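You operate a simulated robot arm through the tools that you are given. There is no shell and no other tool. Be economical: measure what you need, move in short steps, check, and stop when the job is done.

Carry out the task below with a simulated two-armed robot. There is one attempt and no reset: what you move stays moved.

## Task
Fix the bracket at the blue stop: blue pin in, bolt tight, white cap on its post.
Fine: tighten the bolt of the base plate with the key and put the key back in its holder; push the cap home.

Only the result counts: the job must be done as asked and must still hold three seconds after the hand-in. Knocking over, shifting, dropping, spilling or breaking anything else fails it. Lids that push on must go on centred and level and be pressed home; caps that screw on are set level and turned clockwise until they are tight.

## Robot
Two 7-joint arms with fingered hands on one trunk, on a base that drives. Base frame: it is fixed to the floor where the robot stands at the start and does not move with it; the origin is under the middle of the robot, x ahead of it, y to its left, z up. Lengths are in mm, angles in degrees, forces in N, time in s.
The left shoulder is at the start at [34, 92, 1164], the right one opposite. With the tool pointing down near the work surface each hand reaches from about 280 to 540 mm from the robot's upright axis, wherever it stands, measured 20 degrees to its own side. Places, roughly: bolt of the base plate [700, 100, 900]; bracket [600, 100, 900]; holder of the grey key [800, -200, 900]. Payload 2.1 kg a hand.
Tool frame (each hand has its own): the origin (TCP) lies between the finger pads and is the grasp point; the fingertips stand 20 mm ahead of it; z points along the fingers, y is the line along which they close. The gripper opens to 68 mm. The gripper's body begins 23 mm behind the TCP. The gripper is a hand of 5 fingers: y runs from the thumb to the fingers, the wrist lies at [-10, -79, -131] in the tool frame, and closing takes about 1.5 s.
Orientation is that of the tool frame in the base frame, as a unit quaternion [w, x, y, z]. With the fingers straight down and the wrist toward the robot, the tool's x, y and z point along [0, 1, 0], [1, 0, 0] and [0, 0, -1] of the base frame.

## Interface
- The arms move only by the tool play_rows. It takes "left_deltas", "right_deltas" or both (then of equal length, played together; a hand with none holds still); each is a list of rows, each a list of 6 numbers: the turn, a rotation vector about the base's x, y, z in degrees, then the shift along the base's x, y, z in mm. In form: [[rx, ry, rz, dx, dy, dz], ...]. A call has 1 to 8 rows; each row shifts and turns the commanded pose from where the row before left it. "left_fingers" and "right_fingers" are, for a hand that has rows, the opening, from 0 (shut) to 1 (fully open), set as the call begins (left out, the last holds). Each row takes 0.2 s and may step no farther than 50 mm and 8.6 degrees from the row before; otherwise, or with a gripper value out of range, the whole call is refused. Where a pose cannot be reached the arm comes as near as it can. A force on the tool above 80 N (or 10 N above the force at the start of the call, whichever is more), or a blocked arm, ends the call early, and 0.2 s more pass. The fingers move at their own pace (about 153 mm/s each) and stop on an object; they squeeze with about 31 N. The grip force told is the motor's: it shows also when the fingers shut on nothing. Time passes only in rows, and 0.2 s behind the last, so rows that do not move let the fingers close. The reply holds the time, the measured pose of the TCP, the force on the tool along the base axes, the opening and the grip force, in the units named above and with some noise, with the torque about the TCP (base axes, N m) and any sound that the robot's microphone picked up, and new pictures: "pictures" is both (left out), scene, wrist or none (wrist: the cameras of the hands that moved).
- Cameras (640 x 400 px; columns grow to the right, rows downward): "scene" is now at [122.3, -7.5, 1352.9]; the picture's right is [-0.06, -1.00, 0.00], its down [-0.21, 0.01, -0.98] and it looks along [0.98, -0.06, -0.21] (base axes); focal length 214 px, centre (320, 200). "left" rides on the left gripper at [-54, -58, -72] in its tool frame; the picture's right is [-0.57, -0.39, 0.73], its down [0.73, -0.64, 0.23] and it looks along [0.38, 0.66, 0.65] (tool axes); focal length 226 px, centre (320, 200). "right" rides on the right gripper at [54, -58, -72] in its tool frame; the picture's right is [-0.57, 0.39, -0.73], its down [-0.73, -0.64, 0.23] and it looks along [-0.38, 0.66, 0.65] (tool axes); focal length 226 px, centre (320, 200). There is no depth. A picture from a camera that has moved, and an enlarged one, comes with that camera's place and axes in the base frame and with its lens.
- slide_trunk(by): slides the trunk up (or, below 0, down) by that many mm; the arms and the scene camera ride with it, the base frame stays. It gives what a move gives, with no picture.
- base_move(legs): drives the robot by 1 to 6 legs, each [ahead, left, turn to the left] in mm, mm and degrees, along the robot's own axes; the way and the turn of a leg run together, so that a leg with both is an arc; at most 1500 mm and 180 degrees a leg. The arms and the cameras ride along, it lands a little off, and it stops where it bumps. It gives what a move gives, and a new picture of the scene camera.
- move_fingers(index, middle, ring, little, thumb_bend, thumb_turn, hand): sets how far each is bent, from 0 (flat) to 100 (curled in); at 30 the hand is open as for a grip, at 70 the pads meet at the TCP. One left out holds its place. A second passes; each finger stops where it meets its share of the squeeze, and holds until it gets a number again. A gripper value or a shape takes the hand back. It gives what a move gives, with no picture; readings hold the bend of each and the force on index, middle, ring, little, thumb and palm. thumb_turn goes from beside the hand (0) to across from the fingers (100), as for a grip.
- hand_shape(shape, hand): the hand has 5 fingers and takes this shape, open, in about a second: jaw (thumb against the fingers, like two jaws); tri (thumb and two fingers); tip (a fingertip pinch); poke (one finger out to press); point (the index stretched); flat (the hand flat); cup (the hand cupped); fist (a fist). The gripper value then closes the fingers along that shape, each until it touches; the sizes above hold for jaw. It gives what a move gives, with no picture.
- head_to(pan, tilt): turns the head with the scene camera to pan (to the left, within 86 degrees either way) and tilt (down, from -29 to 69), counted from straight ahead of the robot. It gives what a move gives, and a new picture of the scene camera.
- inspect(camera, box): a new picture of the part [left, top, right, bottom] of that camera's present view, enlarged. No time passes.
- sign_off(): hands the job in; it is judged then, once.

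Go step by step. Nothing tells you exact positions but the pictures and the camera data: compare them with the known pose of the tool, close in by small moves and look again before you grip or let go. The budget is 120 turns and 260 pictures, counting those below and the enlarged ones. Unless the task says otherwise, let go and move clear before handing in.

The tools are called after "Request:" as a command line: name --argument value ..., lists and objects as JSON in quotes. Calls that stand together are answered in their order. play_rows: Moves the arms, as the interface text tells. Its arguments: {"type":"object","properties":{"left_deltas":{"type":"array","items":{"type":"array","items":{"type":"number"}}},"left_fingers":{"type":"number"},"right_deltas":{"type":"array","items":{"type":"array","items":{"type":"number"}}},"right_fingers":{"type":"number"},"pictures":{"type":"string","enum":["both","scene","wrist","none"]}},"required":[]} The other tools are called the same way: slide_trunk (by) slides the trunk up or down; hand_shape (shape, hand) gives the hand a shape; move_fingers (index, middle, ring, little, thumb_bend, thumb_turn, hand) moves the fingers one by one; base_move (legs) drives the base; head_to (pan, tilt) turns the head that bears the scene camera; inspect (camera, box) takes an enlarged picture of a part of a camera's view; sign_off () hands the job in.

At the start:

```text
time_s: 0.0
left_ee_pos: [391.2, 69.3, 1340.0]
left_tool_rot: [-0.001, 0.706, 0.708, 0.0]
left_contact_force: [0.4, 0.6, 0.3]
left_ft_torque: [0.02, 0.01, 0.01]
left_finger_gap: 67.9
left_finger_force: 0.1
left_shape: jaw
left_bend: [30.0, 30.0, 30.0, 30.0, 30.0, 98.0]
left_finger forces: [0.1, 0.0, 0.0, 0.1, 0.1, 0.0]
right_ee_pos: [328.9, -179.5, 1338.1]
right_tool_rot: [0.0, 0.707, 0.707, 0.0]
right_contact_force: [0.0, 0.1, 0.1]
right_ft_torque: [0.01, 0.01, 0.0]
right_finger_gap: 67.9
right_finger_force: 0.0
right_shape: jaw
right_bend: [30.0, 30.0, 30.0, 30.0, 30.0, 98.0]
right_finger forces: [0.1, 0.0, 0.1, 0.0, 0.1, 0.0]
trunk travel left (down, up): [-404.0, 500.0]
robot x, y, heading: [-0.9, -1.2, 0.4]
head pan, tilt: [-3.7, 11.9]
```

scene: 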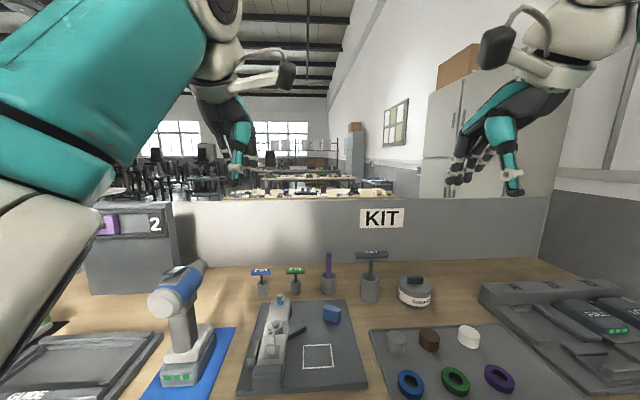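
right: 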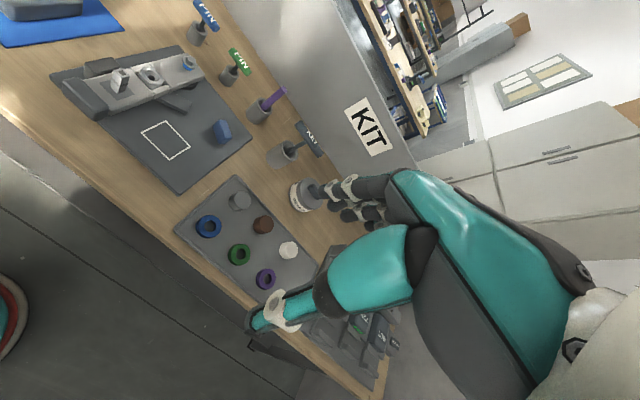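
left: 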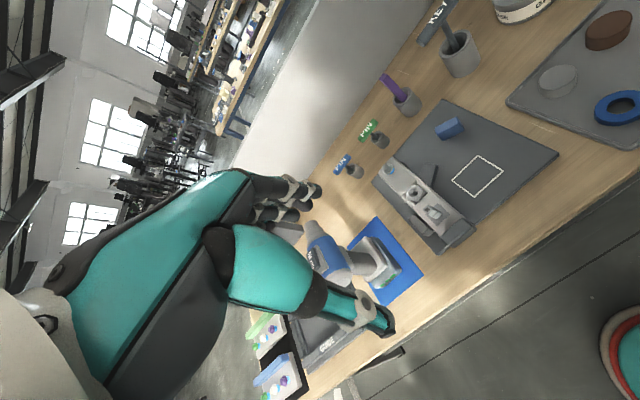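

I see a workbench with a base plate (a fixture with a grey rail, a blue block and an outlined square), pins, a key in its holder, and caps on a tray. I'll look closer before moving.

Request:
head_to --pan 5 --tilt 40

Request:
inspect --camera "scene" --box '[220, 100, 420, 240]'

Request:
inspect --camera "left" --box '[320, 60, 580, 260]'

Request:
inspect --camera "right" --box '[40, 30, 340, 220]'

```text
time_s: 0.9
left_ee_pos: [391.3, 69.6, 1339.8]
left_tool_rot: [0.0, 0.707, 0.707, 0.0]
left_contact_force: [0.8, -0.2, 0.8]
left_ft_torque: [-0.01, -0.01, 0.01]
left_finger_gap: 67.6
left_finger_force: 0.1
left_shape: jaw
left_bend: [30.0, 30.0, 30.0, 30.0, 30.0, 98.0]
left_finger forces: [0.0, 0.0, 0.0, 0.1, 0.1, 0.1]
right_ee_pos: [328.3, -180.8, 1338.2]
right_tool_rot: [0.001, 0.707, 0.707, 0.0]
right_contact_force: [0.3, -0.2, 0.2]
right_ft_torque: [0.0, 0.04, 0.0]
right_finger_gap: 68.0
right_finger_force: 0.0
right_shape: jaw
right_bend: [30.0, 30.0, 30.0, 30.0, 30.0, 98.0]
right_finger forces: [0.0, 0.0, 0.0, 0.1, 0.1, 0.0]
trunk travel left (down, up): [-404.0, 500.0]
robot x, y, heading: [-1.5, 4.0, -0.2]
head pan, tilt: [5.0, 40.0]
camera scene: at [114.0, 5.9, 1308.3], right [0.09, -1.0, 0.0], down [-0.64, -0.06, -0.77], along [0.76, 0.07, -0.64], focal length 214 px, centre (320, 200)
```

scene: 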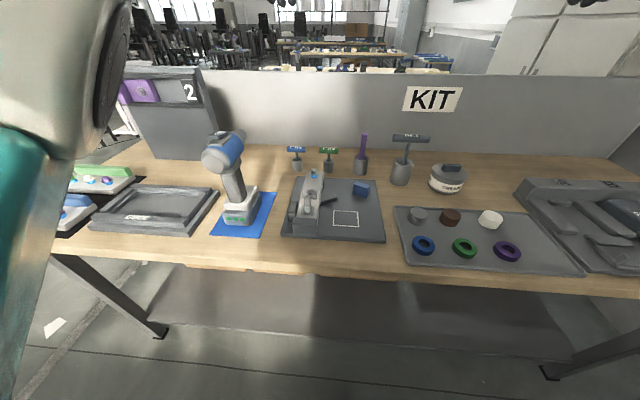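

```text
2.86 times, centred on (320, 170) of scene
camera zoom: at [114.0, 5.9, 1308.3], right [0.09, -1.0, 0.0], down [-0.64, -0.06, -0.77], along [0.76, 0.07, -0.64], focal length 613 px, centre (320, 286)
```

zoom: 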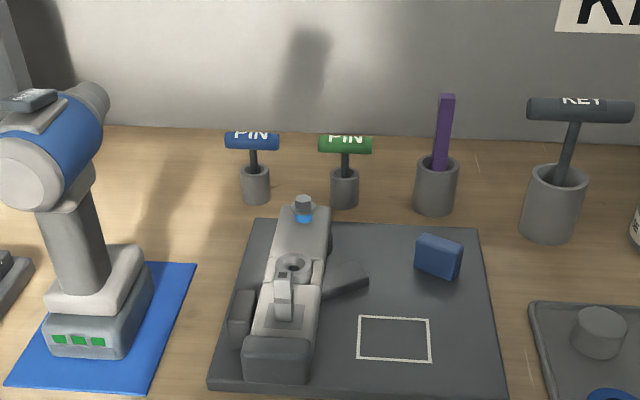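

```text
2.00 times, centred on (450, 160) of left
camera zoom: at [333.0, 15.1, 1412.3], right [-0.39, -0.57, -0.73], down [-0.64, 0.73, -0.23], along [0.66, 0.38, -0.65], focal length 452 px, centre (60, 280)
```

zoom: 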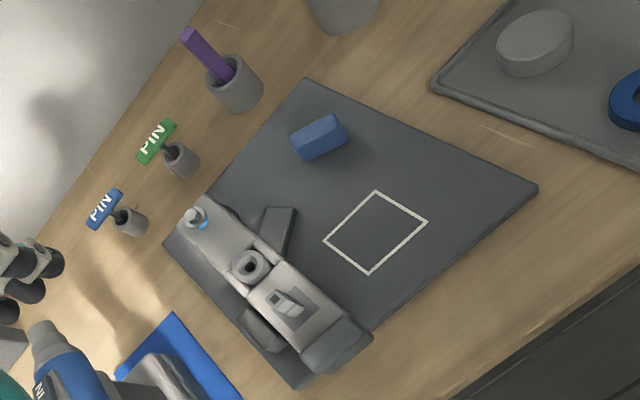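

```text
2.11 times, centred on (190, 125) of right
camera zoom: at [269.9, -126.5, 1409.9], right [0.39, -0.57, 0.73], down [-0.64, -0.73, -0.23], along [0.66, -0.38, -0.65], focal length 476 px, centre (594, 358)
```

zoom: 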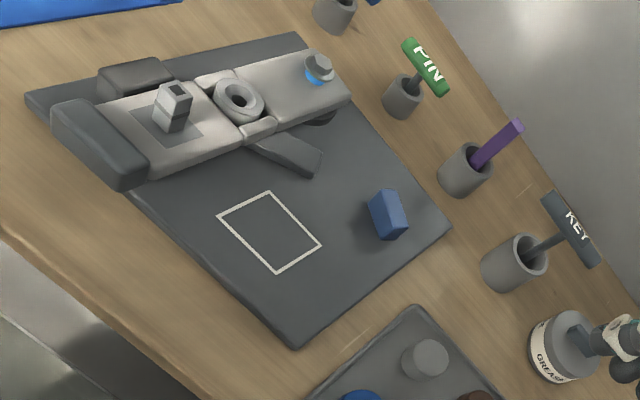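

The inspected views are sharp, so I'll zoom tighter on the bracket and the other parts.

Request:
inspect --camera "left" --box '[365, 150, 485, 260]'

Request:
inspect --camera "scene" --box '[280, 160, 390, 245]'

Request:
inspect --camera "right" --box '[50, 35, 210, 135]'

Request:
inspect --camera "scene" --box '[380, 120, 540, 280]'

```text
3.64 times, centred on (425, 205) of left
camera zoom: at [333.0, 15.1, 1412.3], right [-0.39, -0.57, -0.73], down [-0.64, 0.73, -0.23], along [0.66, 0.38, -0.65], focal length 822 px, centre (-62, 182)
```

zoom: 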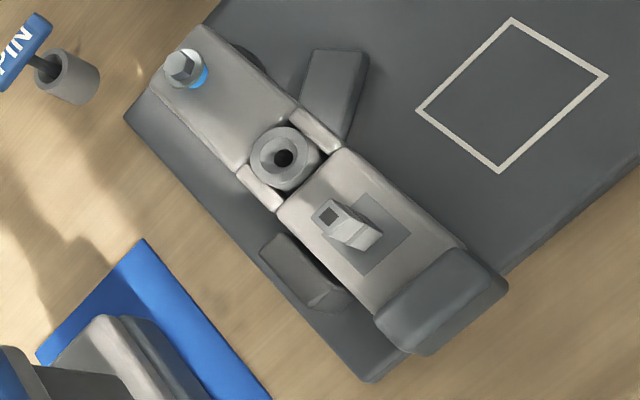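

```text
4.71 times, centred on (335, 202) of scene
camera zoom: at [114.0, 5.9, 1308.3], right [0.09, -1.0, 0.0], down [-0.64, -0.06, -0.77], along [0.76, 0.07, -0.64], focal length 1009 px, centre (249, 188)
```

zoom: 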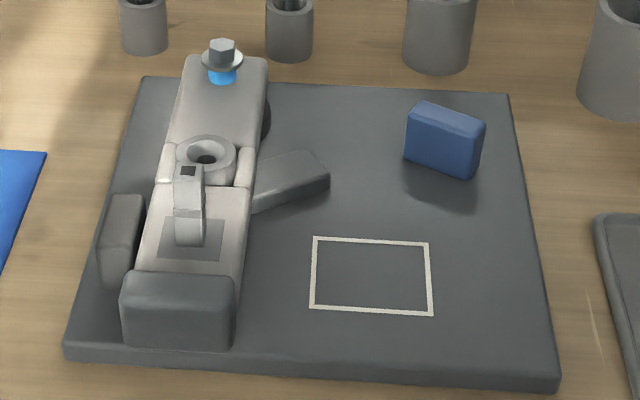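

```text
4.00 times, centred on (130, 85) of right
camera zoom: at [269.9, -126.5, 1409.9], right [0.39, -0.57, 0.73], down [-0.64, -0.73, -0.23], along [0.66, -0.38, -0.65], focal length 904 px, centre (1080, 660)
```

zoom: 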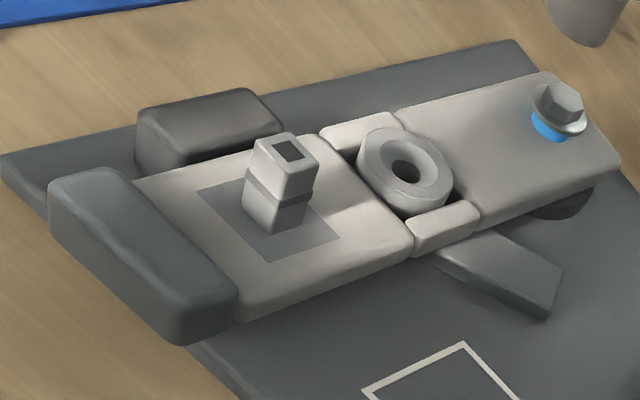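

```text
2.50 times, centred on (460, 200) of scene
camera zoom: at [114.0, 5.9, 1308.3], right [0.09, -1.0, 0.0], down [-0.64, -0.06, -0.77], along [0.76, 0.07, -0.64], focal length 536 px, centre (-30, 200)
```

zoom: 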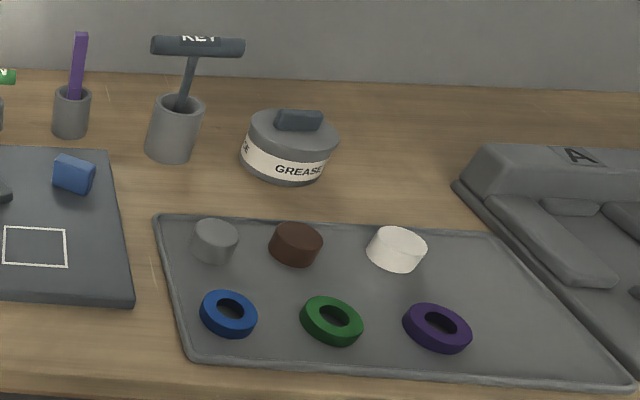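

The bracket bar sits with a bolt at its far end, a pin boss in the middle and a post near the front; the blue stop stands to the right. I'll drive ahead a bit and look from closer in.

Request:
base_move --legs '[[180, 0, 0]]'

Request:
play_rows --left_deltas '[[0, 0, 0, 0, -20, -45], [0, 0, 0, 0, -20, -45], [0, 0, 0, 0, -20, -45], [0, 0, 0, 0, -20, -45], [0, 0, 0, 0, 0, 0]]' --pictures "wrist"

```text
time_s: 2.4
left_ee_pos: [570.2, 67.0, 1339.8]
left_tool_rot: [0.0, 0.708, 0.706, -0.001]
left_contact_force: [0.6, 0.2, -0.2]
left_ft_torque: [0.01, 0.02, -0.01]
left_finger_gap: 67.6
left_finger_force: 0.0
left_shape: jaw
left_bend: [30.0, 30.0, 30.0, 30.0, 30.0, 98.0]
left_finger forces: [0.0, 0.0, 0.0, 0.0, 0.0, 0.0]
right_ee_pos: [507.4, -182.6, 1337.4]
right_tool_rot: [-0.001, 0.708, 0.706, 0.0]
right_contact_force: [0.0, 0.3, 0.2]
right_ft_torque: [0.01, 0.0, 0.01]
right_finger_gap: 67.4
right_finger_force: 0.0
right_shape: jaw
right_bend: [30.0, 30.0, 30.0, 30.0, 30.0, 98.0]
right_finger forces: [0.0, 0.0, 0.0, 0.0, 0.0, 0.0]
trunk travel left (down, up): [-404.0, 500.0]
robot x, y, heading: [178.0, -0.0, -0.2]
head pan, tilt: [5.0, 40.0]
camera scene: at [293.2, 5.1, 1308.2], right [0.08, -1.0, 0.0], down [-0.64, -0.05, -0.77], along [0.76, 0.06, -0.64], focal length 214 px, centre (320, 200)
```

scene: 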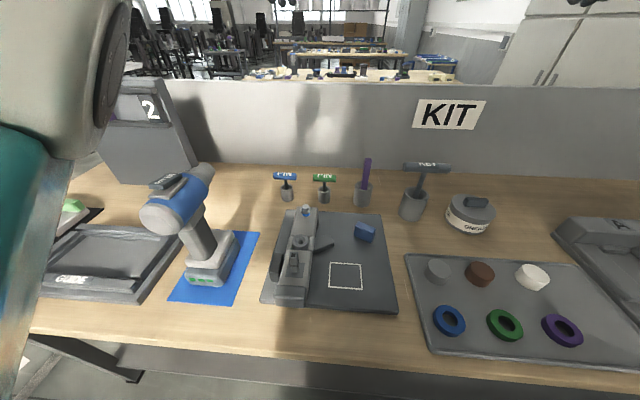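

```text
time_s: 3.6
left_ee_pos: [570.1, -12.9, 1160.3]
left_tool_rot: [-0.002, 0.707, 0.707, 0.0]
left_contact_force: [0.7, -0.3, -0.6]
left_ft_torque: [-0.03, 0.0, -0.03]
left_finger_gap: 67.6
left_finger_force: 0.0
left_shape: jaw
left_bend: [30.0, 30.0, 30.0, 30.0, 30.0, 98.0]
left_finger forces: [0.0, 0.0, 0.0, 0.0, 0.0, 0.0]
right_ee_pos: [507.5, -182.5, 1337.6]
right_tool_rot: [0.0, 0.708, 0.706, 0.0]
right_contact_force: [0.4, 0.2, -1.0]
right_ft_torque: [0.01, 0.02, 0.01]
right_finger_gap: 67.6
right_finger_force: 0.0
right_shape: jaw
right_bend: [30.0, 30.0, 30.0, 30.0, 30.0, 98.0]
right_finger forces: [0.0, 0.0, 0.1, 0.1, 0.0, 0.1]
trunk travel left (down, up): [-404.0, 500.0]
robot x, y, heading: [179.3, -0.2, -0.1]
head pan, tilt: [5.0, 40.0]
camera left: at [511.6, -67.4, 1231.5], right [-0.39, -0.57, -0.73], down [-0.64, 0.73, -0.23], along [0.66, 0.38, -0.65], focal length 226 px, centre (320, 200)
```

left: 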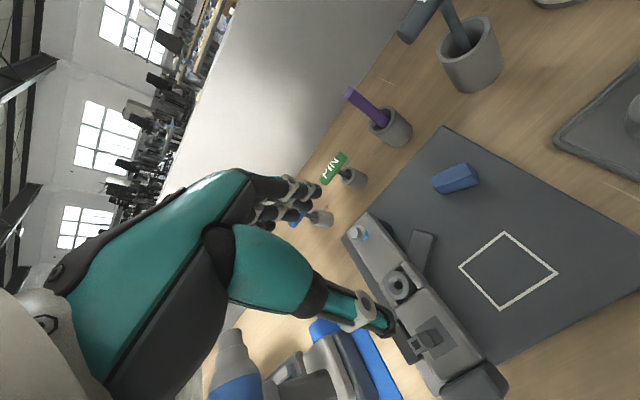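

Request:
inspect --camera "left" --box '[330, 120, 540, 400]'

Request:
inspect --camera "scene" --box '[255, 160, 405, 320]'

Request:
inspect --camera "scene" --box '[260, 190, 340, 240]'

```text
1.43 times, centred on (435, 260) of left
camera zoom: at [511.6, -67.4, 1231.5], right [-0.39, -0.57, -0.73], down [-0.64, 0.73, -0.23], along [0.66, 0.38, -0.65], focal length 323 px, centre (156, 114)
```

zoom: 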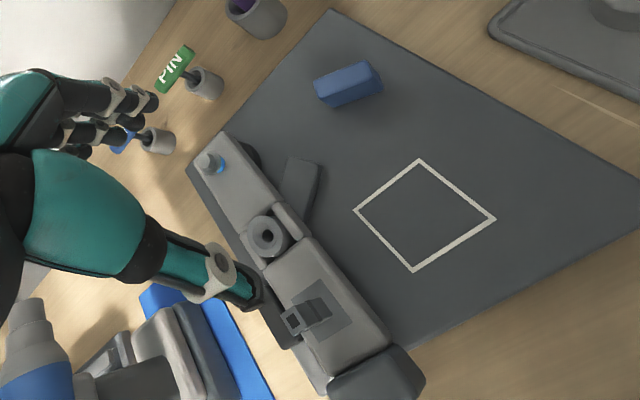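

```text
2.50 times, centred on (330, 240) of scene
camera zoom: at [292.7, 5.0, 1308.3], right [0.08, -1.0, 0.0], down [-0.64, -0.05, -0.77], along [0.76, 0.06, -0.64], focal length 536 px, centre (295, 100)
```

zoom: 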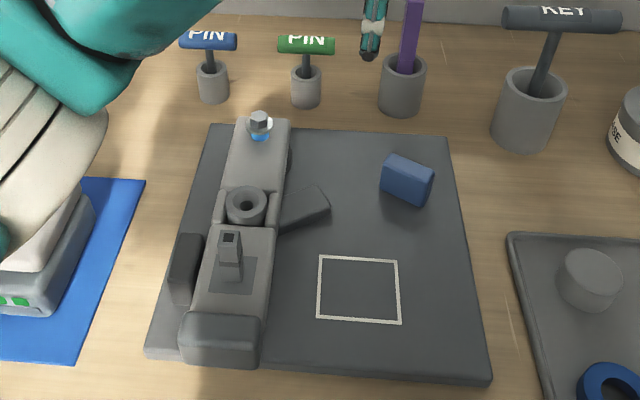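

```text
8.00 times, centred on (300, 215) of scene
camera zoom: at [292.7, 5.0, 1308.3], right [0.08, -1.0, 0.0], down [-0.64, -0.05, -0.77], along [0.76, 0.06, -0.64], focal length 1716 px, centre (480, 80)
```

zoom: 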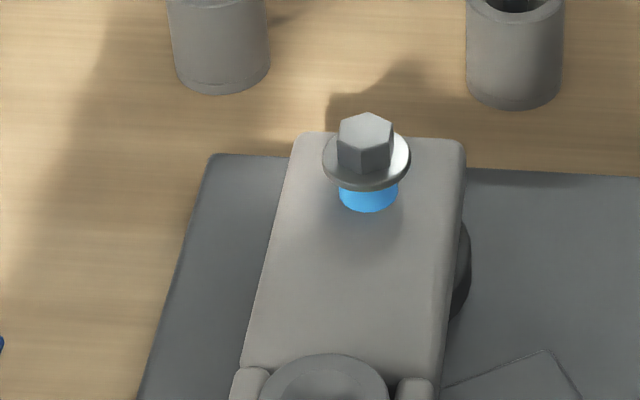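

The bracket seems to swing about the bolt toward the blue stop, but I need to see what the dark bar beneath it is. I'll take a low view from the right.

Request:
play_rows --left_deltas '[[0, 0, 8, -8, -20, -40], [0, 0, 8, -8, -20, -40], [0, 0, 8, -8, -20, -40], [0, 0, 8, -8, -25, -45], [0, 0, 0, 0, 0, 0]]' --pictures "both"

Request:
inspect --camera "left" --box '[240, 100, 640, 400]'

```text
refused: row 4 steps farther than a row can; nothing moved
```

```text
1.33 times, centred on (440, 250) of left
camera zoom: at [511.6, -67.4, 1231.5], right [-0.39, -0.57, -0.73], down [-0.64, 0.73, -0.23], along [0.66, 0.38, -0.65], focal length 301 px, centre (160, 133)
```

zoom: 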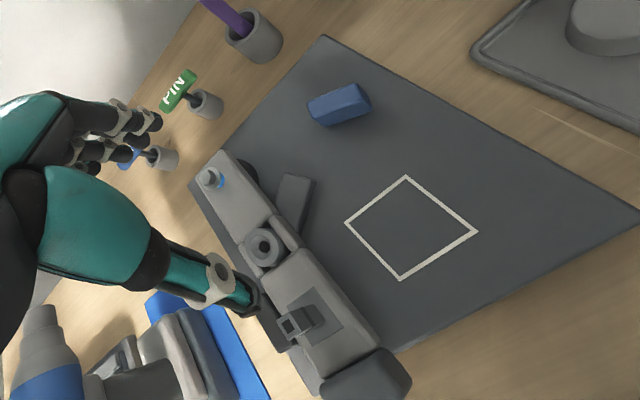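

Request:
play_rows --left_deltas '[[0, 0, 8, -8, -20, -40], [0, 0, 8, -8, -20, -40], [0, 0, 8, -8, -20, -40], [0, 0, 8, -8, -20, -40], [0, 0, 0, 0, 0, 0]]' --pictures "both"

Request:
inspect --camera "left" --box '[240, 100, 640, 400]'

```text
time_s: 4.8
left_ee_pos: [536.3, -94.7, 1000.9]
left_tool_rot: [-0.001, 0.485, 0.874, -0.001]
left_contact_force: [-0.6, 0.3, 0.2]
left_ft_torque: [-0.02, 0.05, 0.0]
left_finger_gap: 67.8
left_finger_force: 0.1
left_shape: jaw
left_bend: [30.0, 30.0, 30.0, 30.0, 30.0, 98.0]
left_finger forces: [0.0, 0.0, 0.0, 0.1, 0.0, 0.0]
right_ee_pos: [505.6, -182.0, 1338.4]
right_tool_rot: [0.0, 0.708, 0.706, 0.0]
right_contact_force: [-0.3, -0.9, 0.0]
right_ft_torque: [-0.01, 0.01, -0.02]
right_finger_gap: 67.5
right_finger_force: 0.1
right_shape: jaw
right_bend: [30.0, 30.0, 30.0, 30.0, 30.0, 98.0]
right_finger forces: [0.1, 0.0, 0.0, 0.0, 0.0, 0.0]
trunk travel left (down, up): [-404.0, 500.0]
robot x, y, heading: [178.3, -0.3, -0.4]
head pan, tilt: [5.0, 40.0]
camera scene: at [292.6, 4.9, 1308.3], right [0.08, -1.0, 0.0], down [-0.64, -0.05, -0.77], along [0.76, 0.06, -0.64], focal length 214 px, centre (320, 200)
camera left: at [517.3, -171.5, 1073.0], right [-0.03, -0.69, -0.73], down [-0.93, 0.28, -0.23], along [0.36, 0.67, -0.65], focal length 226 px, centre (320, 200)
```

scene: 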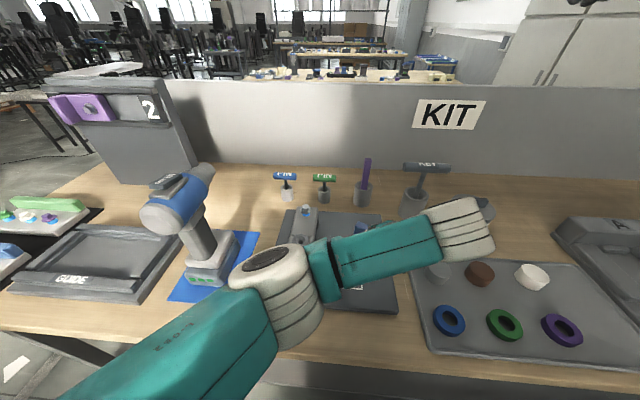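
left: 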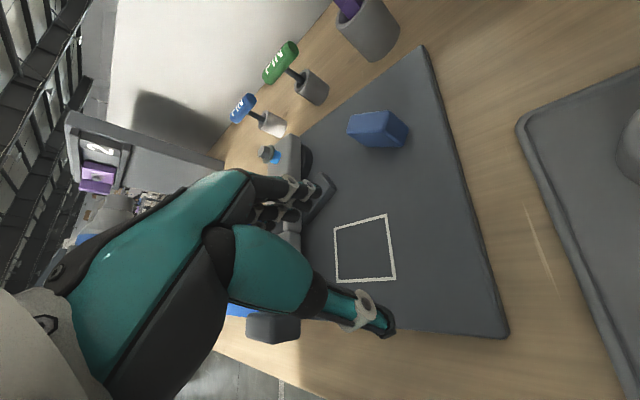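

```text
1.33 times, centred on (440, 250) of left
camera zoom: at [517.3, -171.5, 1073.0], right [-0.03, -0.69, -0.73], down [-0.93, 0.28, -0.23], along [0.36, 0.67, -0.65], focal length 301 px, centre (160, 133)
```

zoom: 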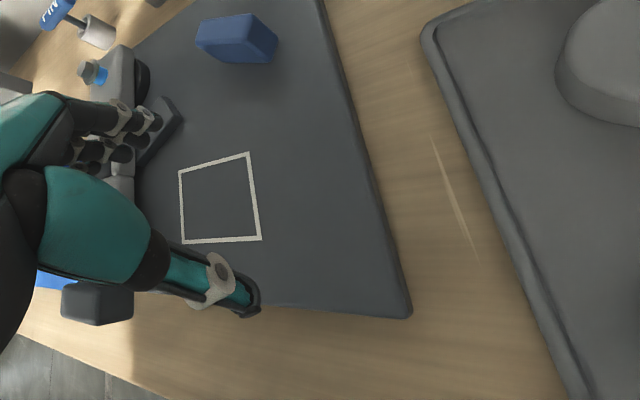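

The hand blocks that view. I'll raise the left arm and lower the trunk so that the head camera sees under the bracket.

Request:
play_rows --left_deltas '[[0, 0, -8, 0, 20, 45], [0, 0, -8, 0, 20, 45], [0, 0, -8, 0, 20, 45], [0, 0, -8, 0, 20, 45], [0, 0, 0, 0, 20, 45], [0, 0, 0, 0, 30, 40], [0, 0, 0, 0, 40, 30], [0, 0, 0, 0, 40, 30]]' --pictures "none"

Request:
play_rows --left_deltas '[[0, 0, 0, -20, 40, 20], [0, 0, 0, -20, 40, 20], [0, 0, 0, -20, 40, 0]]' --pictures "none"

Request:
slide_trunk --by -200

Request:
base_move --legs '[[-50, -150, 0]]'

Request:
head_to --pan 25 --tilt 25

```text
time_s: 6.6
left_ee_pos: [541.2, 117.9, 1323.9]
left_tool_rot: [-0.001, 0.708, 0.706, 0.0]
left_contact_force: [0.6, -0.1, 0.0]
left_ft_torque: [-0.02, 0.02, 0.01]
left_finger_gap: 67.9
left_finger_force: 0.1
left_shape: jaw
left_bend: [30.0, 30.0, 30.0, 30.0, 30.0, 98.0]
left_finger forces: [0.1, 0.0, 0.0, 0.0, 0.0, 0.0]
right_ee_pos: [506.7, -183.3, 1338.7]
right_tool_rot: [0.001, 0.708, 0.706, 0.0]
right_contact_force: [0.0, -0.1, -0.3]
right_ft_torque: [0.0, -0.01, 0.02]
right_finger_gap: 67.9
right_finger_force: 0.0
right_shape: jaw
right_bend: [30.0, 30.0, 30.0, 30.0, 30.0, 98.0]
right_finger forces: [0.0, 0.0, 0.0, 0.1, 0.0, 0.0]
trunk travel left (down, up): [-404.0, 500.0]
robot x, y, heading: [178.3, 0.1, -0.2]
head pan, tilt: [5.0, 40.0]
```

```text
time_s: 7.4
left_ee_pos: [479.0, 240.6, 1363.5]
left_tool_rot: [-0.001, 0.708, 0.706, 0.0]
left_contact_force: [0.0, -0.7, 1.8]
left_ft_torque: [-0.02, 0.02, 0.0]
left_finger_gap: 67.9
left_finger_force: 0.0
left_shape: jaw
left_bend: [30.0, 30.0, 30.0, 30.0, 30.0, 98.0]
left_finger forces: [0.0, 0.0, 0.1, 0.1, 0.0, 0.0]
right_ee_pos: [507.3, -182.5, 1337.9]
right_tool_rot: [0.0, 0.708, 0.706, 0.0]
right_contact_force: [-0.5, 0.0, 0.1]
right_ft_torque: [0.04, -0.02, -0.01]
right_finger_gap: 67.9
right_finger_force: 0.0
right_shape: jaw
right_bend: [30.0, 30.0, 30.0, 30.0, 30.0, 98.0]
right_finger forces: [0.0, 0.1, 0.0, 0.0, 0.0, 0.0]
trunk travel left (down, up): [-404.0, 500.0]
robot x, y, heading: [179.1, 0.5, -0.5]
head pan, tilt: [5.0, 40.0]
```

```text
time_s: 9.6
left_ee_pos: [476.5, 237.0, 1165.5]
left_tool_rot: [-0.001, 0.708, 0.706, -0.001]
left_contact_force: [0.0, -0.2, 0.3]
left_ft_torque: [0.0, -0.01, 0.03]
left_finger_gap: 67.5
left_finger_force: 0.1
left_shape: jaw
left_bend: [30.0, 30.0, 30.0, 30.0, 30.0, 98.0]
left_finger forces: [0.0, 0.0, 0.0, 0.0, 0.0, 0.1]
right_ee_pos: [506.0, -183.1, 1137.0]
right_tool_rot: [0.0, 0.708, 0.706, 0.0]
right_contact_force: [0.0, 0.2, -0.1]
right_ft_torque: [-0.02, 0.02, 0.0]
right_finger_gap: 67.6
right_finger_force: 0.0
right_shape: jaw
right_bend: [30.0, 30.0, 30.0, 30.0, 30.0, 98.0]
right_finger forces: [0.0, 0.0, 0.0, 0.1, 0.1, 0.0]
trunk travel left (down, up): [-204.0, 700.0]
robot x, y, heading: [178.4, -0.4, -0.7]
head pan, tilt: [5.0, 40.0]
```

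```text
time_s: 11.0
left_ee_pos: [427.9, 86.9, 1165.5]
left_tool_rot: [-0.001, 0.71, 0.704, -0.001]
left_contact_force: [-0.1, -0.3, 0.0]
left_ft_torque: [-0.02, -0.01, -0.02]
left_finger_gap: 67.6
left_finger_force: 0.1
left_shape: jaw
left_bend: [30.0, 30.0, 30.0, 30.0, 30.0, 98.0]
left_finger forces: [0.1, 0.0, 0.0, 0.0, 0.0, 0.0]
right_ee_pos: [455.9, -331.9, 1138.5]
right_tool_rot: [0.0, 0.71, 0.704, 0.0]
right_contact_force: [0.4, -0.2, -0.4]
right_ft_torque: [-0.02, -0.01, -0.01]
right_finger_gap: 67.7
right_finger_force: 0.1
right_shape: jaw
right_bend: [30.0, 30.0, 30.0, 30.0, 30.0, 98.0]
right_finger forces: [0.1, 0.0, 0.0, 0.1, 0.1, 0.1]
trunk travel left (down, up): [-204.0, 700.0]
robot x, y, heading: [127.4, -148.1, -0.6]
head pan, tilt: [5.0, 40.0]
camera scene: at [274.3, -144.8, 1106.2], right [0.08, -1.0, 0.0], down [-0.64, -0.05, -0.77], along [0.76, 0.06, -0.64], focal length 214 px, centre (320, 200)
```

scene: 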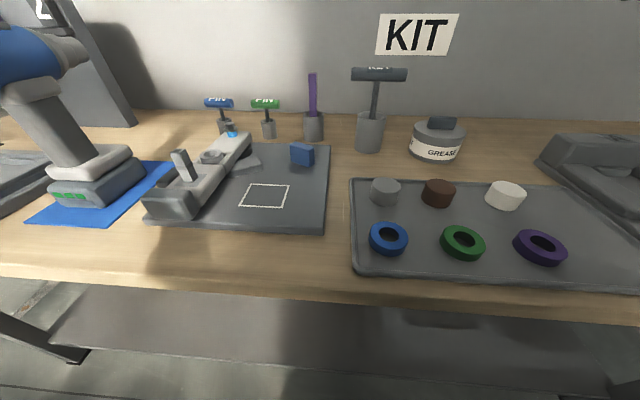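

```text
time_s: 11.8
left_ee_pos: [428.5, 86.5, 1165.2]
left_tool_rot: [0.0, 0.71, 0.704, 0.0]
left_contact_force: [-0.3, -0.4, -0.7]
left_ft_torque: [-0.02, -0.02, 0.04]
left_finger_gap: 67.4
left_finger_force: 0.0
left_shape: jaw
left_bend: [30.0, 30.0, 30.0, 30.0, 30.0, 98.0]
left_finger forces: [0.0, 0.0, 0.0, 0.0, 0.0, 0.1]
right_ee_pos: [454.9, -333.6, 1138.1]
right_tool_rot: [0.0, 0.71, 0.704, 0.0]
right_contact_force: [0.3, 0.3, 0.1]
right_ft_torque: [0.02, 0.02, 0.01]
right_finger_gap: 67.9
right_finger_force: 0.1
right_shape: jaw
right_bend: [30.0, 30.0, 30.0, 30.0, 30.0, 98.0]
right_finger forces: [0.0, 0.1, 0.0, 0.0, 0.0, 0.0]
trunk travel left (down, up): [-204.0, 700.0]
robot x, y, heading: [129.0, -149.1, -0.5]
head pan, tilt: [25.0, 25.0]
camera scene: at [273.4, -113.3, 1129.5], right [0.41, -0.91, 0.0], down [-0.39, -0.18, -0.91], along [0.82, 0.38, -0.42], focal length 214 px, centre (320, 200)
```

scene: 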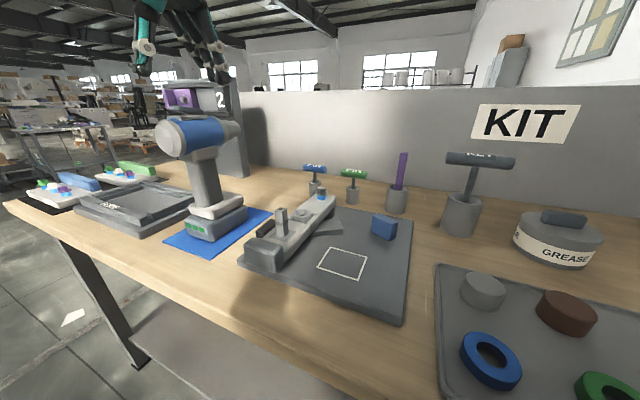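

Request:
inspect --camera "scene" --box '[240, 180, 420, 290]'

Request:
inspect --camera "scene" --box '[270, 180, 350, 230]'

```text
3.56 times, centred on (330, 235) of scene
camera zoom: at [273.4, -113.3, 1129.5], right [0.41, -0.91, 0.0], down [-0.39, -0.18, -0.91], along [0.82, 0.38, -0.42], focal length 763 px, centre (284, 76)
```

zoom: 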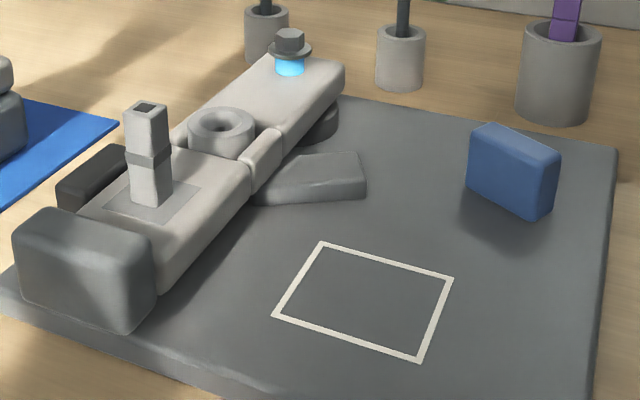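

```text
8.00 times, centred on (310, 205) of scene
camera zoom: at [273.4, -113.3, 1129.5], right [0.41, -0.91, 0.0], down [-0.39, -0.18, -0.91], along [0.82, 0.38, -0.42], focal length 1716 px, centre (400, 160)
```

zoom: 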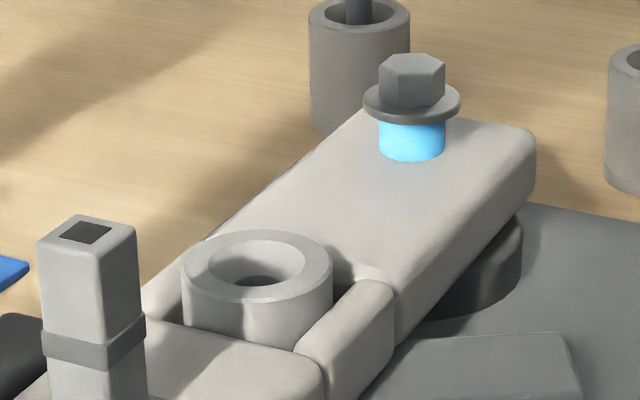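

The bracket pivots on the bolt at about (703, 77), with the boss about 109 mm from it and the end block at about (483, 77). The blue stop face lies about 60° round. I'll push the end block with the left hand shut, so I raise the trunk and bring the hand to its left side.

Request:
slide_trunk --by 200

Request:
play_rows --left_deltas '[[0, 0, 0, 7, 11, -45], [0, 0, 0, 7, 11, -45], [0, 0, 0, 7, 11, -45], [0, 0, 0, 7, 11, -45], [0, 0, 0, 7, 11, -45], [0, 0, 0, 7, 11, -45], [0, 0, 0, 7, 11, -45], [0, 0, 0, 0, 0, 0]]' --left_fingers 0 --pictures "none"

Request:
head_to --pan 25 --tilt 45

Request:
inspect --camera "left" --box '[200, 100, 640, 400]'

```text
time_s: 14.0
left_ee_pos: [428.2, 87.0, 1365.6]
left_tool_rot: [0.0, 0.709, 0.705, -0.002]
left_contact_force: [-0.1, 0.1, -0.6]
left_ft_torque: [-0.04, -0.02, 0.02]
left_finger_gap: 67.6
left_finger_force: 0.1
left_shape: jaw
left_bend: [30.0, 30.0, 30.0, 30.0, 30.0, 98.0]
left_finger forces: [0.1, 0.1, 0.0, 0.1, 0.1, 0.0]
right_ee_pos: [455.8, -333.5, 1337.3]
right_tool_rot: [0.0, 0.71, 0.704, 0.0]
right_contact_force: [-0.9, -0.2, 0.2]
right_ft_torque: [-0.01, -0.02, 0.0]
right_finger_gap: 67.8
right_finger_force: 0.1
right_shape: jaw
right_bend: [30.0, 30.0, 30.0, 30.0, 30.0, 98.0]
right_finger forces: [0.0, 0.0, 0.1, 0.0, 0.0, 0.0]
trunk travel left (down, up): [-404.0, 500.0]
robot x, y, heading: [128.3, -146.8, -0.6]
head pan, tilt: [25.0, 25.0]
```

```text
time_s: 15.8
left_ee_pos: [478.0, 164.1, 1051.7]
left_tool_rot: [-0.001, 0.709, 0.705, -0.001]
left_contact_force: [-0.5, 0.0, 0.3]
left_ft_torque: [0.01, -0.02, 0.03]
left_finger_gap: 0.0
left_finger_force: 31.2
left_shape: jaw
left_bend: [70.0, 70.0, 70.0, 70.0, 79.0, 100.0]
left_finger forces: [0.0, 0.0, 0.1, 0.0, 0.0, 0.0]
right_ee_pos: [455.8, -333.2, 1337.4]
right_tool_rot: [0.001, 0.711, 0.703, 0.0]
right_contact_force: [-0.2, -0.8, -0.2]
right_ft_torque: [0.01, -0.01, 0.0]
right_finger_gap: 67.8
right_finger_force: 0.1
right_shape: jaw
right_bend: [30.0, 30.0, 30.0, 30.0, 30.0, 98.0]
right_finger forces: [0.0, 0.0, 0.0, 0.1, 0.0, 0.1]
trunk travel left (down, up): [-404.0, 500.0]
robot x, y, heading: [128.4, -150.8, -0.6]
head pan, tilt: [25.0, 25.0]
```

```text
time_s: 16.6
left_ee_pos: [478.5, 164.3, 1052.4]
left_tool_rot: [-0.001, 0.709, 0.705, 0.0]
left_contact_force: [0.1, 0.0, -0.1]
left_ft_torque: [0.01, -0.03, 0.01]
left_finger_gap: 0.0
left_finger_force: 31.4
left_shape: jaw
left_bend: [70.0, 70.0, 70.0, 70.0, 79.0, 100.0]
left_finger forces: [0.0, 0.1, 0.0, 0.0, 0.1, 0.1]
right_ee_pos: [456.3, -333.4, 1338.2]
right_tool_rot: [-0.001, 0.71, 0.704, -0.001]
right_contact_force: [0.3, 0.1, 0.1]
right_ft_torque: [-0.01, 0.01, 0.02]
right_finger_gap: 67.7
right_finger_force: 0.0
right_shape: jaw
right_bend: [30.0, 30.0, 30.0, 30.0, 30.0, 98.0]
right_finger forces: [0.0, 0.0, 0.0, 0.0, 0.0, 0.0]
trunk travel left (down, up): [-404.0, 500.0]
robot x, y, heading: [129.5, -153.7, -0.7]
head pan, tilt: [25.0, 45.0]
camera scene: at [231.7, -117.4, 1301.1], right [0.41, -0.91, 0.0], down [-0.64, -0.29, -0.71], along [0.64, 0.29, -0.71], focal length 214 px, centre (320, 200)
```

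scene: 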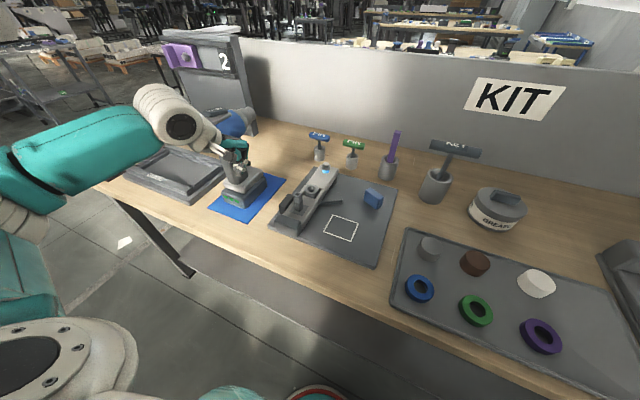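

```text
1.33 times, centred on (420, 250) of left
camera zoom: at [420.9, 110.1, 1123.9], right [-0.39, -0.56, -0.73], down [-0.64, 0.74, -0.23], along [0.67, 0.37, -0.65], focal length 301 px, centre (187, 133)
```

zoom: 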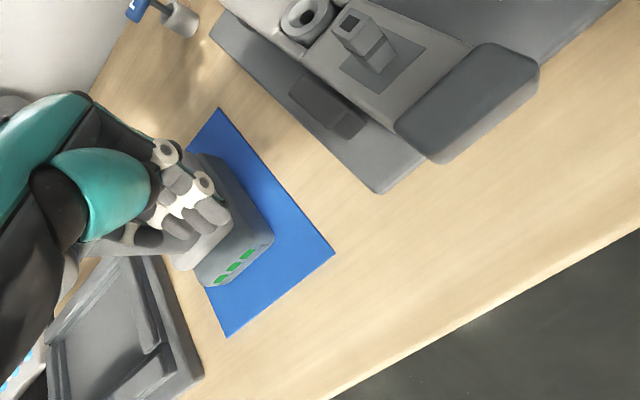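

The hand clears the drill; I'll lower it beside the end block and check.

Request:
play_rows --left_deltas '[[0, 0, 0, -3, 0, -40], [0, 0, 0, 0, 0, -40], [0, 0, 0, 0, 0, -40], [0, 0, 0, 0, 0, 0]]' --pictures "none"

Request:
inspect --camera "scene" --box '[190, 120, 420, 280]'

Request:
inspect --camera "left" --box '[200, 50, 640, 400]'

```text
time_s: 17.6
left_ee_pos: [476.9, 161.4, 930.1]
left_tool_rot: [-0.001, 0.709, 0.705, 0.0]
left_contact_force: [0.1, 0.6, 0.7]
left_ft_torque: [-0.02, 0.03, -0.01]
left_finger_gap: 0.0
left_finger_force: 31.1
left_shape: jaw
left_bend: [70.0, 70.0, 70.0, 70.0, 79.0, 100.0]
left_finger forces: [0.0, 0.0, 0.0, 0.0, 0.0, 0.1]
right_ee_pos: [454.9, -332.9, 1338.9]
right_tool_rot: [0.001, 0.71, 0.704, 0.001]
right_contact_force: [0.8, -0.6, 0.3]
right_ft_torque: [0.01, -0.01, -0.02]
right_finger_gap: 67.6
right_finger_force: 0.0
right_shape: jaw
right_bend: [30.0, 30.0, 30.0, 30.0, 30.0, 98.0]
right_finger forces: [0.0, 0.0, 0.0, 0.0, 0.0, 0.0]
trunk travel left (down, up): [-404.0, 500.0]
robot x, y, heading: [130.1, -152.3, -0.5]
head pan, tilt: [25.0, 45.0]
```

```text
2.50 times, centred on (305, 200) of scene
camera zoom: at [231.6, -117.4, 1301.0], right [0.41, -0.91, 0.0], down [-0.64, -0.29, -0.71], along [0.64, 0.29, -0.71], focal length 536 px, centre (358, 200)
```

zoom: 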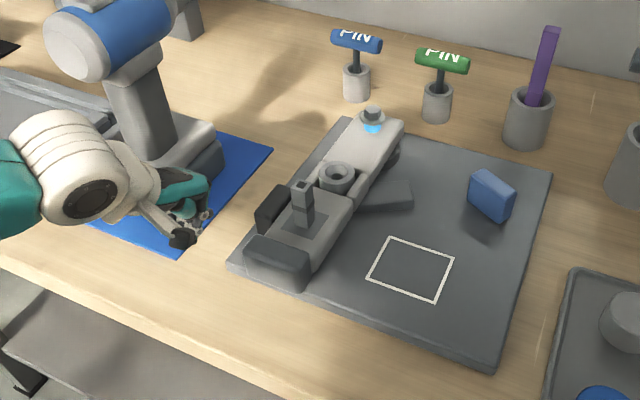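

```text
1.14 times, centred on (420, 225) of left
camera zoom: at [418.1, 108.5, 1002.5], right [-0.39, -0.56, -0.73], down [-0.64, 0.74, -0.23], along [0.67, 0.37, -0.65], focal length 258 px, centre (206, 171)
```

zoom: 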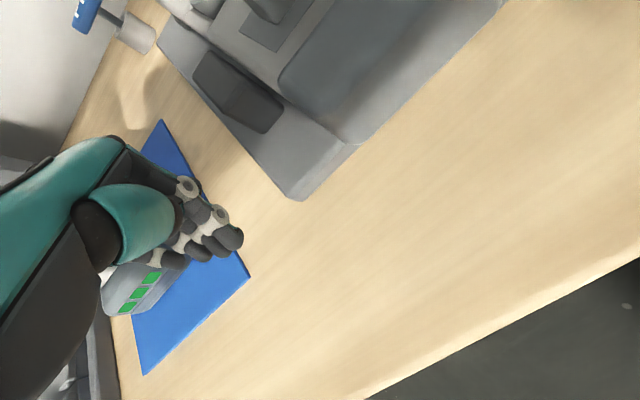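

Request:
play_rows --left_deltas '[[0, 0, 0, 2, -10, -2], [0, 0, 0, 0, -10, 0], [0, 0, 0, 0, -10, 0], [0, 0, 0, 0, -5, 0], [0, 0, 0, 0, 0, 0]]' --pictures "none"

Request:
inspect --camera "scene" --box '[210, 150, 390, 275]'

```text
time_s: 18.8
left_ee_pos: [475.5, 127.1, 928.7]
left_tool_rot: [-0.001, 0.71, 0.705, -0.001]
left_contact_force: [-0.4, 0.4, 0.2]
left_ft_torque: [-0.02, 0.0, 0.0]
left_finger_gap: 0.0
left_finger_force: 31.2
left_shape: jaw
left_bend: [70.0, 70.0, 70.0, 70.0, 79.0, 100.0]
left_finger forces: [0.0, 0.0, 0.1, 0.1, 0.0, 0.0]
right_ee_pos: [456.1, -332.3, 1337.6]
right_tool_rot: [-0.001, 0.71, 0.704, 0.0]
right_contact_force: [0.2, -0.1, 0.9]
right_ft_torque: [0.0, 0.03, -0.01]
right_finger_gap: 67.9
right_finger_force: 0.1
right_shape: jaw
right_bend: [30.0, 30.0, 30.0, 30.0, 30.0, 98.0]
right_finger forces: [0.0, 0.0, 0.0, 0.0, 0.1, 0.1]
trunk travel left (down, up): [-404.0, 500.0]
robot x, y, heading: [127.3, -148.4, -0.5]
head pan, tilt: [25.0, 45.0]
```

```text
3.20 times, centred on (300, 212) of scene
camera zoom: at [231.6, -117.4, 1301.0], right [0.41, -0.91, 0.0], down [-0.64, -0.29, -0.71], along [0.64, 0.29, -0.71], focal length 686 px, centre (384, 160)
```

zoom: 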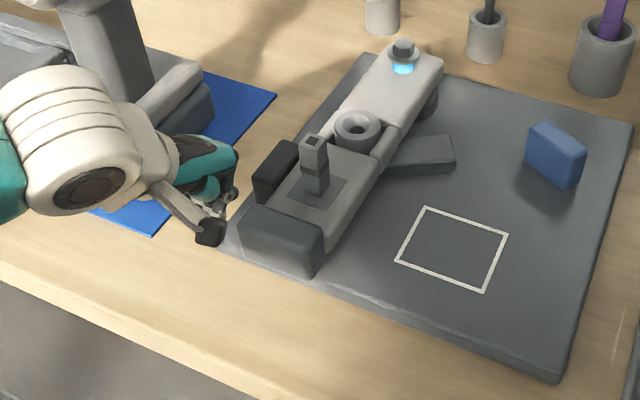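

Request:
play_rows --left_deltas '[[0, 0, 0, -3, -8, 0], [0, 0, 0, 0, -8, 0], [0, 0, 0, 0, -8, 0], [0, 0, 0, 0, -8, 0], [0, 0, 0, 0, -8, 0], [0, 0, 0, 0, 0, 0]]' --pictures "none"

Request:
inspect --camera "scene" --box '[210, 150, 390, 275]'

```text
time_s: 20.2
left_ee_pos: [472.8, 88.5, 928.2]
left_tool_rot: [-0.001, 0.709, 0.705, -0.001]
left_contact_force: [-0.4, 1.3, -0.1]
left_ft_torque: [-0.01, -0.01, -0.01]
left_finger_gap: 0.1
left_finger_force: 30.9
left_shape: jaw
left_bend: [70.0, 70.0, 70.0, 70.0, 79.0, 100.0]
left_finger forces: [0.0, 0.0, 0.1, 0.0, 0.0, 0.1]
right_ee_pos: [454.6, -333.3, 1338.2]
right_tool_rot: [-0.001, 0.711, 0.704, -0.001]
right_contact_force: [0.3, 0.3, 0.4]
right_ft_torque: [-0.03, 0.0, 0.01]
right_finger_gap: 67.5
right_finger_force: 0.1
right_shape: jaw
right_bend: [30.0, 30.0, 30.0, 30.0, 30.0, 98.0]
right_finger forces: [0.1, 0.1, 0.0, 0.0, 0.0, 0.0]
trunk travel left (down, up): [-404.0, 500.0]
robot x, y, heading: [130.3, -149.1, -0.4]
head pan, tilt: [25.0, 45.0]
```

```text
3.20 times, centred on (300, 212) of scene
camera zoom: at [231.6, -117.4, 1301.0], right [0.41, -0.91, 0.0], down [-0.64, -0.29, -0.71], along [0.64, 0.29, -0.71], focal length 686 px, centre (384, 160)
```

zoom: 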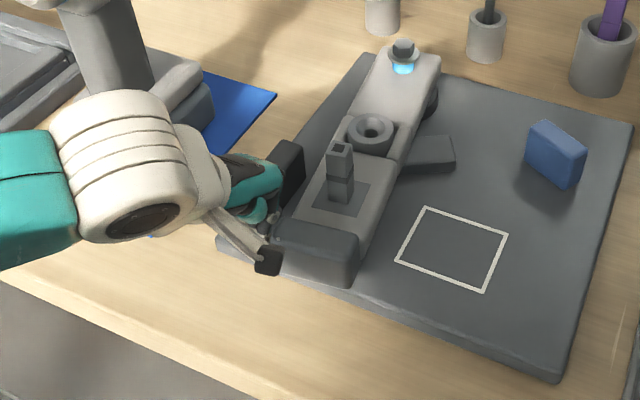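

The bracket swings freely about the bolt. I'll keep pushing along the arc.

Request:
play_rows --left_deltas '[[0, 0, 3, 0, -20, 0], [0, 0, 3, 1.6, -20, 0], [0, 0, 3, 3.3, -19.8, 0], [0, 0, 3, 5, -19.4, 0], [0, 0, 3, 6.7, -19, 0], [0, 0, 3, 8.3, -18.2, 0], [0, 0, 3, 10, -17.5, 0]]' --pictures "none"

Request:
inspect --camera "scene" --box '[230, 130, 410, 275]'

```text
time_s: 21.8
left_ee_pos: [508.3, -44.1, 929.2]
left_tool_rot: [0.0, 0.569, 0.822, 0.0]
left_contact_force: [0.7, 0.9, 0.1]
left_ft_torque: [-0.01, 0.02, -0.01]
left_finger_gap: 0.0
left_finger_force: 31.0
left_shape: jaw
left_bend: [70.0, 70.0, 70.0, 70.0, 79.0, 100.0]
left_finger forces: [0.1, 0.0, 0.0, 0.1, 0.0, 0.0]
right_ee_pos: [456.0, -334.3, 1338.5]
right_tool_rot: [0.0, 0.71, 0.704, 0.0]
right_contact_force: [0.3, 0.5, -0.3]
right_ft_torque: [0.01, -0.01, -0.03]
right_finger_gap: 67.8
right_finger_force: 0.1
right_shape: jaw
right_bend: [30.0, 30.0, 30.0, 30.0, 30.0, 98.0]
right_finger forces: [0.0, 0.0, 0.0, 0.0, 0.1, 0.0]
trunk travel left (down, up): [-404.0, 500.0]
robot x, y, heading: [126.2, -147.5, -0.2]
head pan, tilt: [25.0, 45.0]
```

```text
2.76 times, centred on (320, 202) of scene
camera zoom: at [231.7, -117.7, 1301.0], right [0.41, -0.91, 0.0], down [-0.64, -0.29, -0.71], along [0.64, 0.29, -0.71], focal length 592 px, centre (320, 193)
```

zoom: 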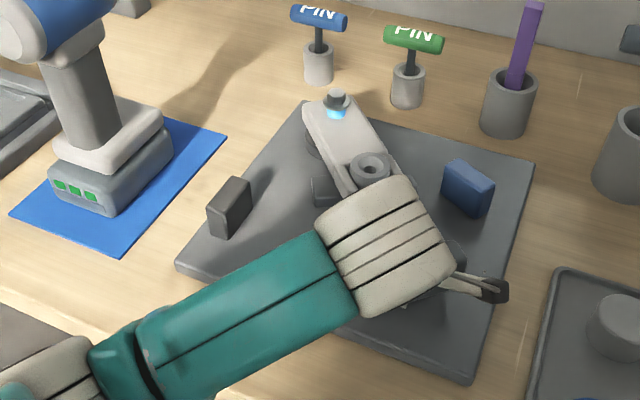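

Request:
play_rows --left_deltas '[[0, 0, 2, 4.4, -6.7, 0], [0, 0, 2, 4.6, -6.5, 0], [0, 0, 2, 4.8, -6.4, 0], [0, 0, 2, 5, -6.2, 0], [0, 0, 2, 5.2, -6, 0]]' --pictures "none"

Request:
inspect --camera "scene" --box '[280, 130, 410, 275]'

```text
time_s: 23.0
left_ee_pos: [532.5, -77.4, 926.9]
left_tool_rot: [0.0, 0.494, 0.869, -0.001]
left_contact_force: [-0.7, 1.1, 1.2]
left_ft_torque: [0.0, -0.03, 0.0]
left_finger_gap: 0.0
left_finger_force: 30.3
left_shape: jaw
left_bend: [70.0, 70.0, 70.0, 70.0, 79.0, 100.0]
left_finger forces: [0.1, 0.0, 0.1, 0.1, 0.0, 0.0]
right_ee_pos: [454.0, -333.0, 1338.6]
right_tool_rot: [0.0, 0.71, 0.704, 0.0]
right_contact_force: [-0.7, 0.0, 0.5]
right_ft_torque: [0.02, 0.0, -0.03]
right_finger_gap: 67.7
right_finger_force: 0.1
right_shape: jaw
right_bend: [30.0, 30.0, 30.0, 30.0, 30.0, 98.0]
right_finger forces: [0.0, 0.1, 0.0, 0.0, 0.0, 0.0]
trunk travel left (down, up): [-404.0, 500.0]
robot x, y, heading: [128.3, -151.5, -0.2]
head pan, tilt: [25.0, 45.0]
```

```text
2.76 times, centred on (345, 202) of scene
camera zoom: at [231.7, -117.5, 1301.0], right [0.41, -0.91, 0.0], down [-0.64, -0.29, -0.71], along [0.64, 0.29, -0.71], focal length 592 px, centre (251, 193)
```

zoom: 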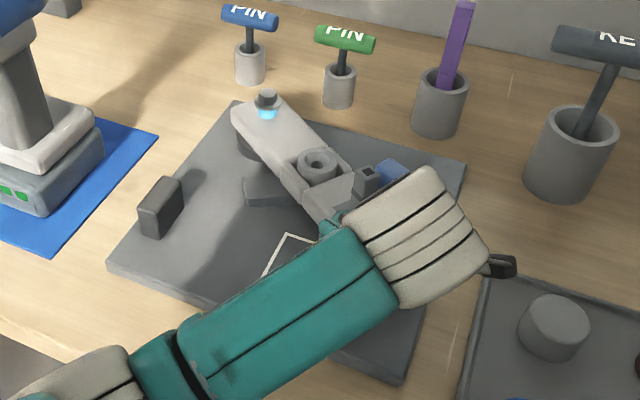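

Request:
play_rows --left_deltas '[[0, 0, 2, 2.7, -3, 0], [0, 0, 2, 2.7, -3, 0], [0, 0, 0, 2.8, -2.9, 0], [0, 0, 0, 2.8, -2.9, 0]]' --pictures "none"

Request:
inspect --camera "scene" --box '[280, 130, 410, 275]'

```text
time_s: 24.0
left_ee_pos: [542.9, -88.8, 926.1]
left_tool_rot: [0.0, 0.464, 0.886, 0.0]
left_contact_force: [-0.9, -0.1, 0.0]
left_ft_torque: [-0.04, -0.01, -0.01]
left_finger_gap: 0.0
left_finger_force: 30.9
left_shape: jaw
left_bend: [70.0, 70.0, 70.0, 70.0, 79.0, 100.0]
left_finger forces: [0.0, 0.0, 0.0, 0.0, 0.0, 0.0]
right_ee_pos: [454.8, -332.8, 1337.1]
right_tool_rot: [0.0, 0.711, 0.703, 0.001]
right_contact_force: [-0.1, 1.3, 0.5]
right_ft_torque: [-0.03, 0.02, -0.01]
right_finger_gap: 67.9
right_finger_force: 0.1
right_shape: jaw
right_bend: [30.0, 30.0, 30.0, 30.0, 30.0, 98.0]
right_finger forces: [0.1, 0.0, 0.0, 0.0, 0.0, 0.1]
trunk travel left (down, up): [-404.0, 500.0]
robot x, y, heading: [127.6, -150.1, -0.4]
head pan, tilt: [25.0, 45.0]
```

```text
2.76 times, centred on (345, 202) of scene
camera zoom: at [231.7, -117.5, 1301.0], right [0.41, -0.91, 0.0], down [-0.64, -0.29, -0.71], along [0.64, 0.29, -0.71], focal length 592 px, centre (251, 193)
```

zoom: 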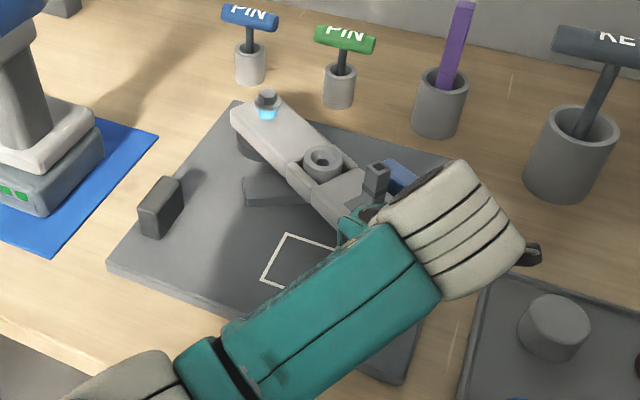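

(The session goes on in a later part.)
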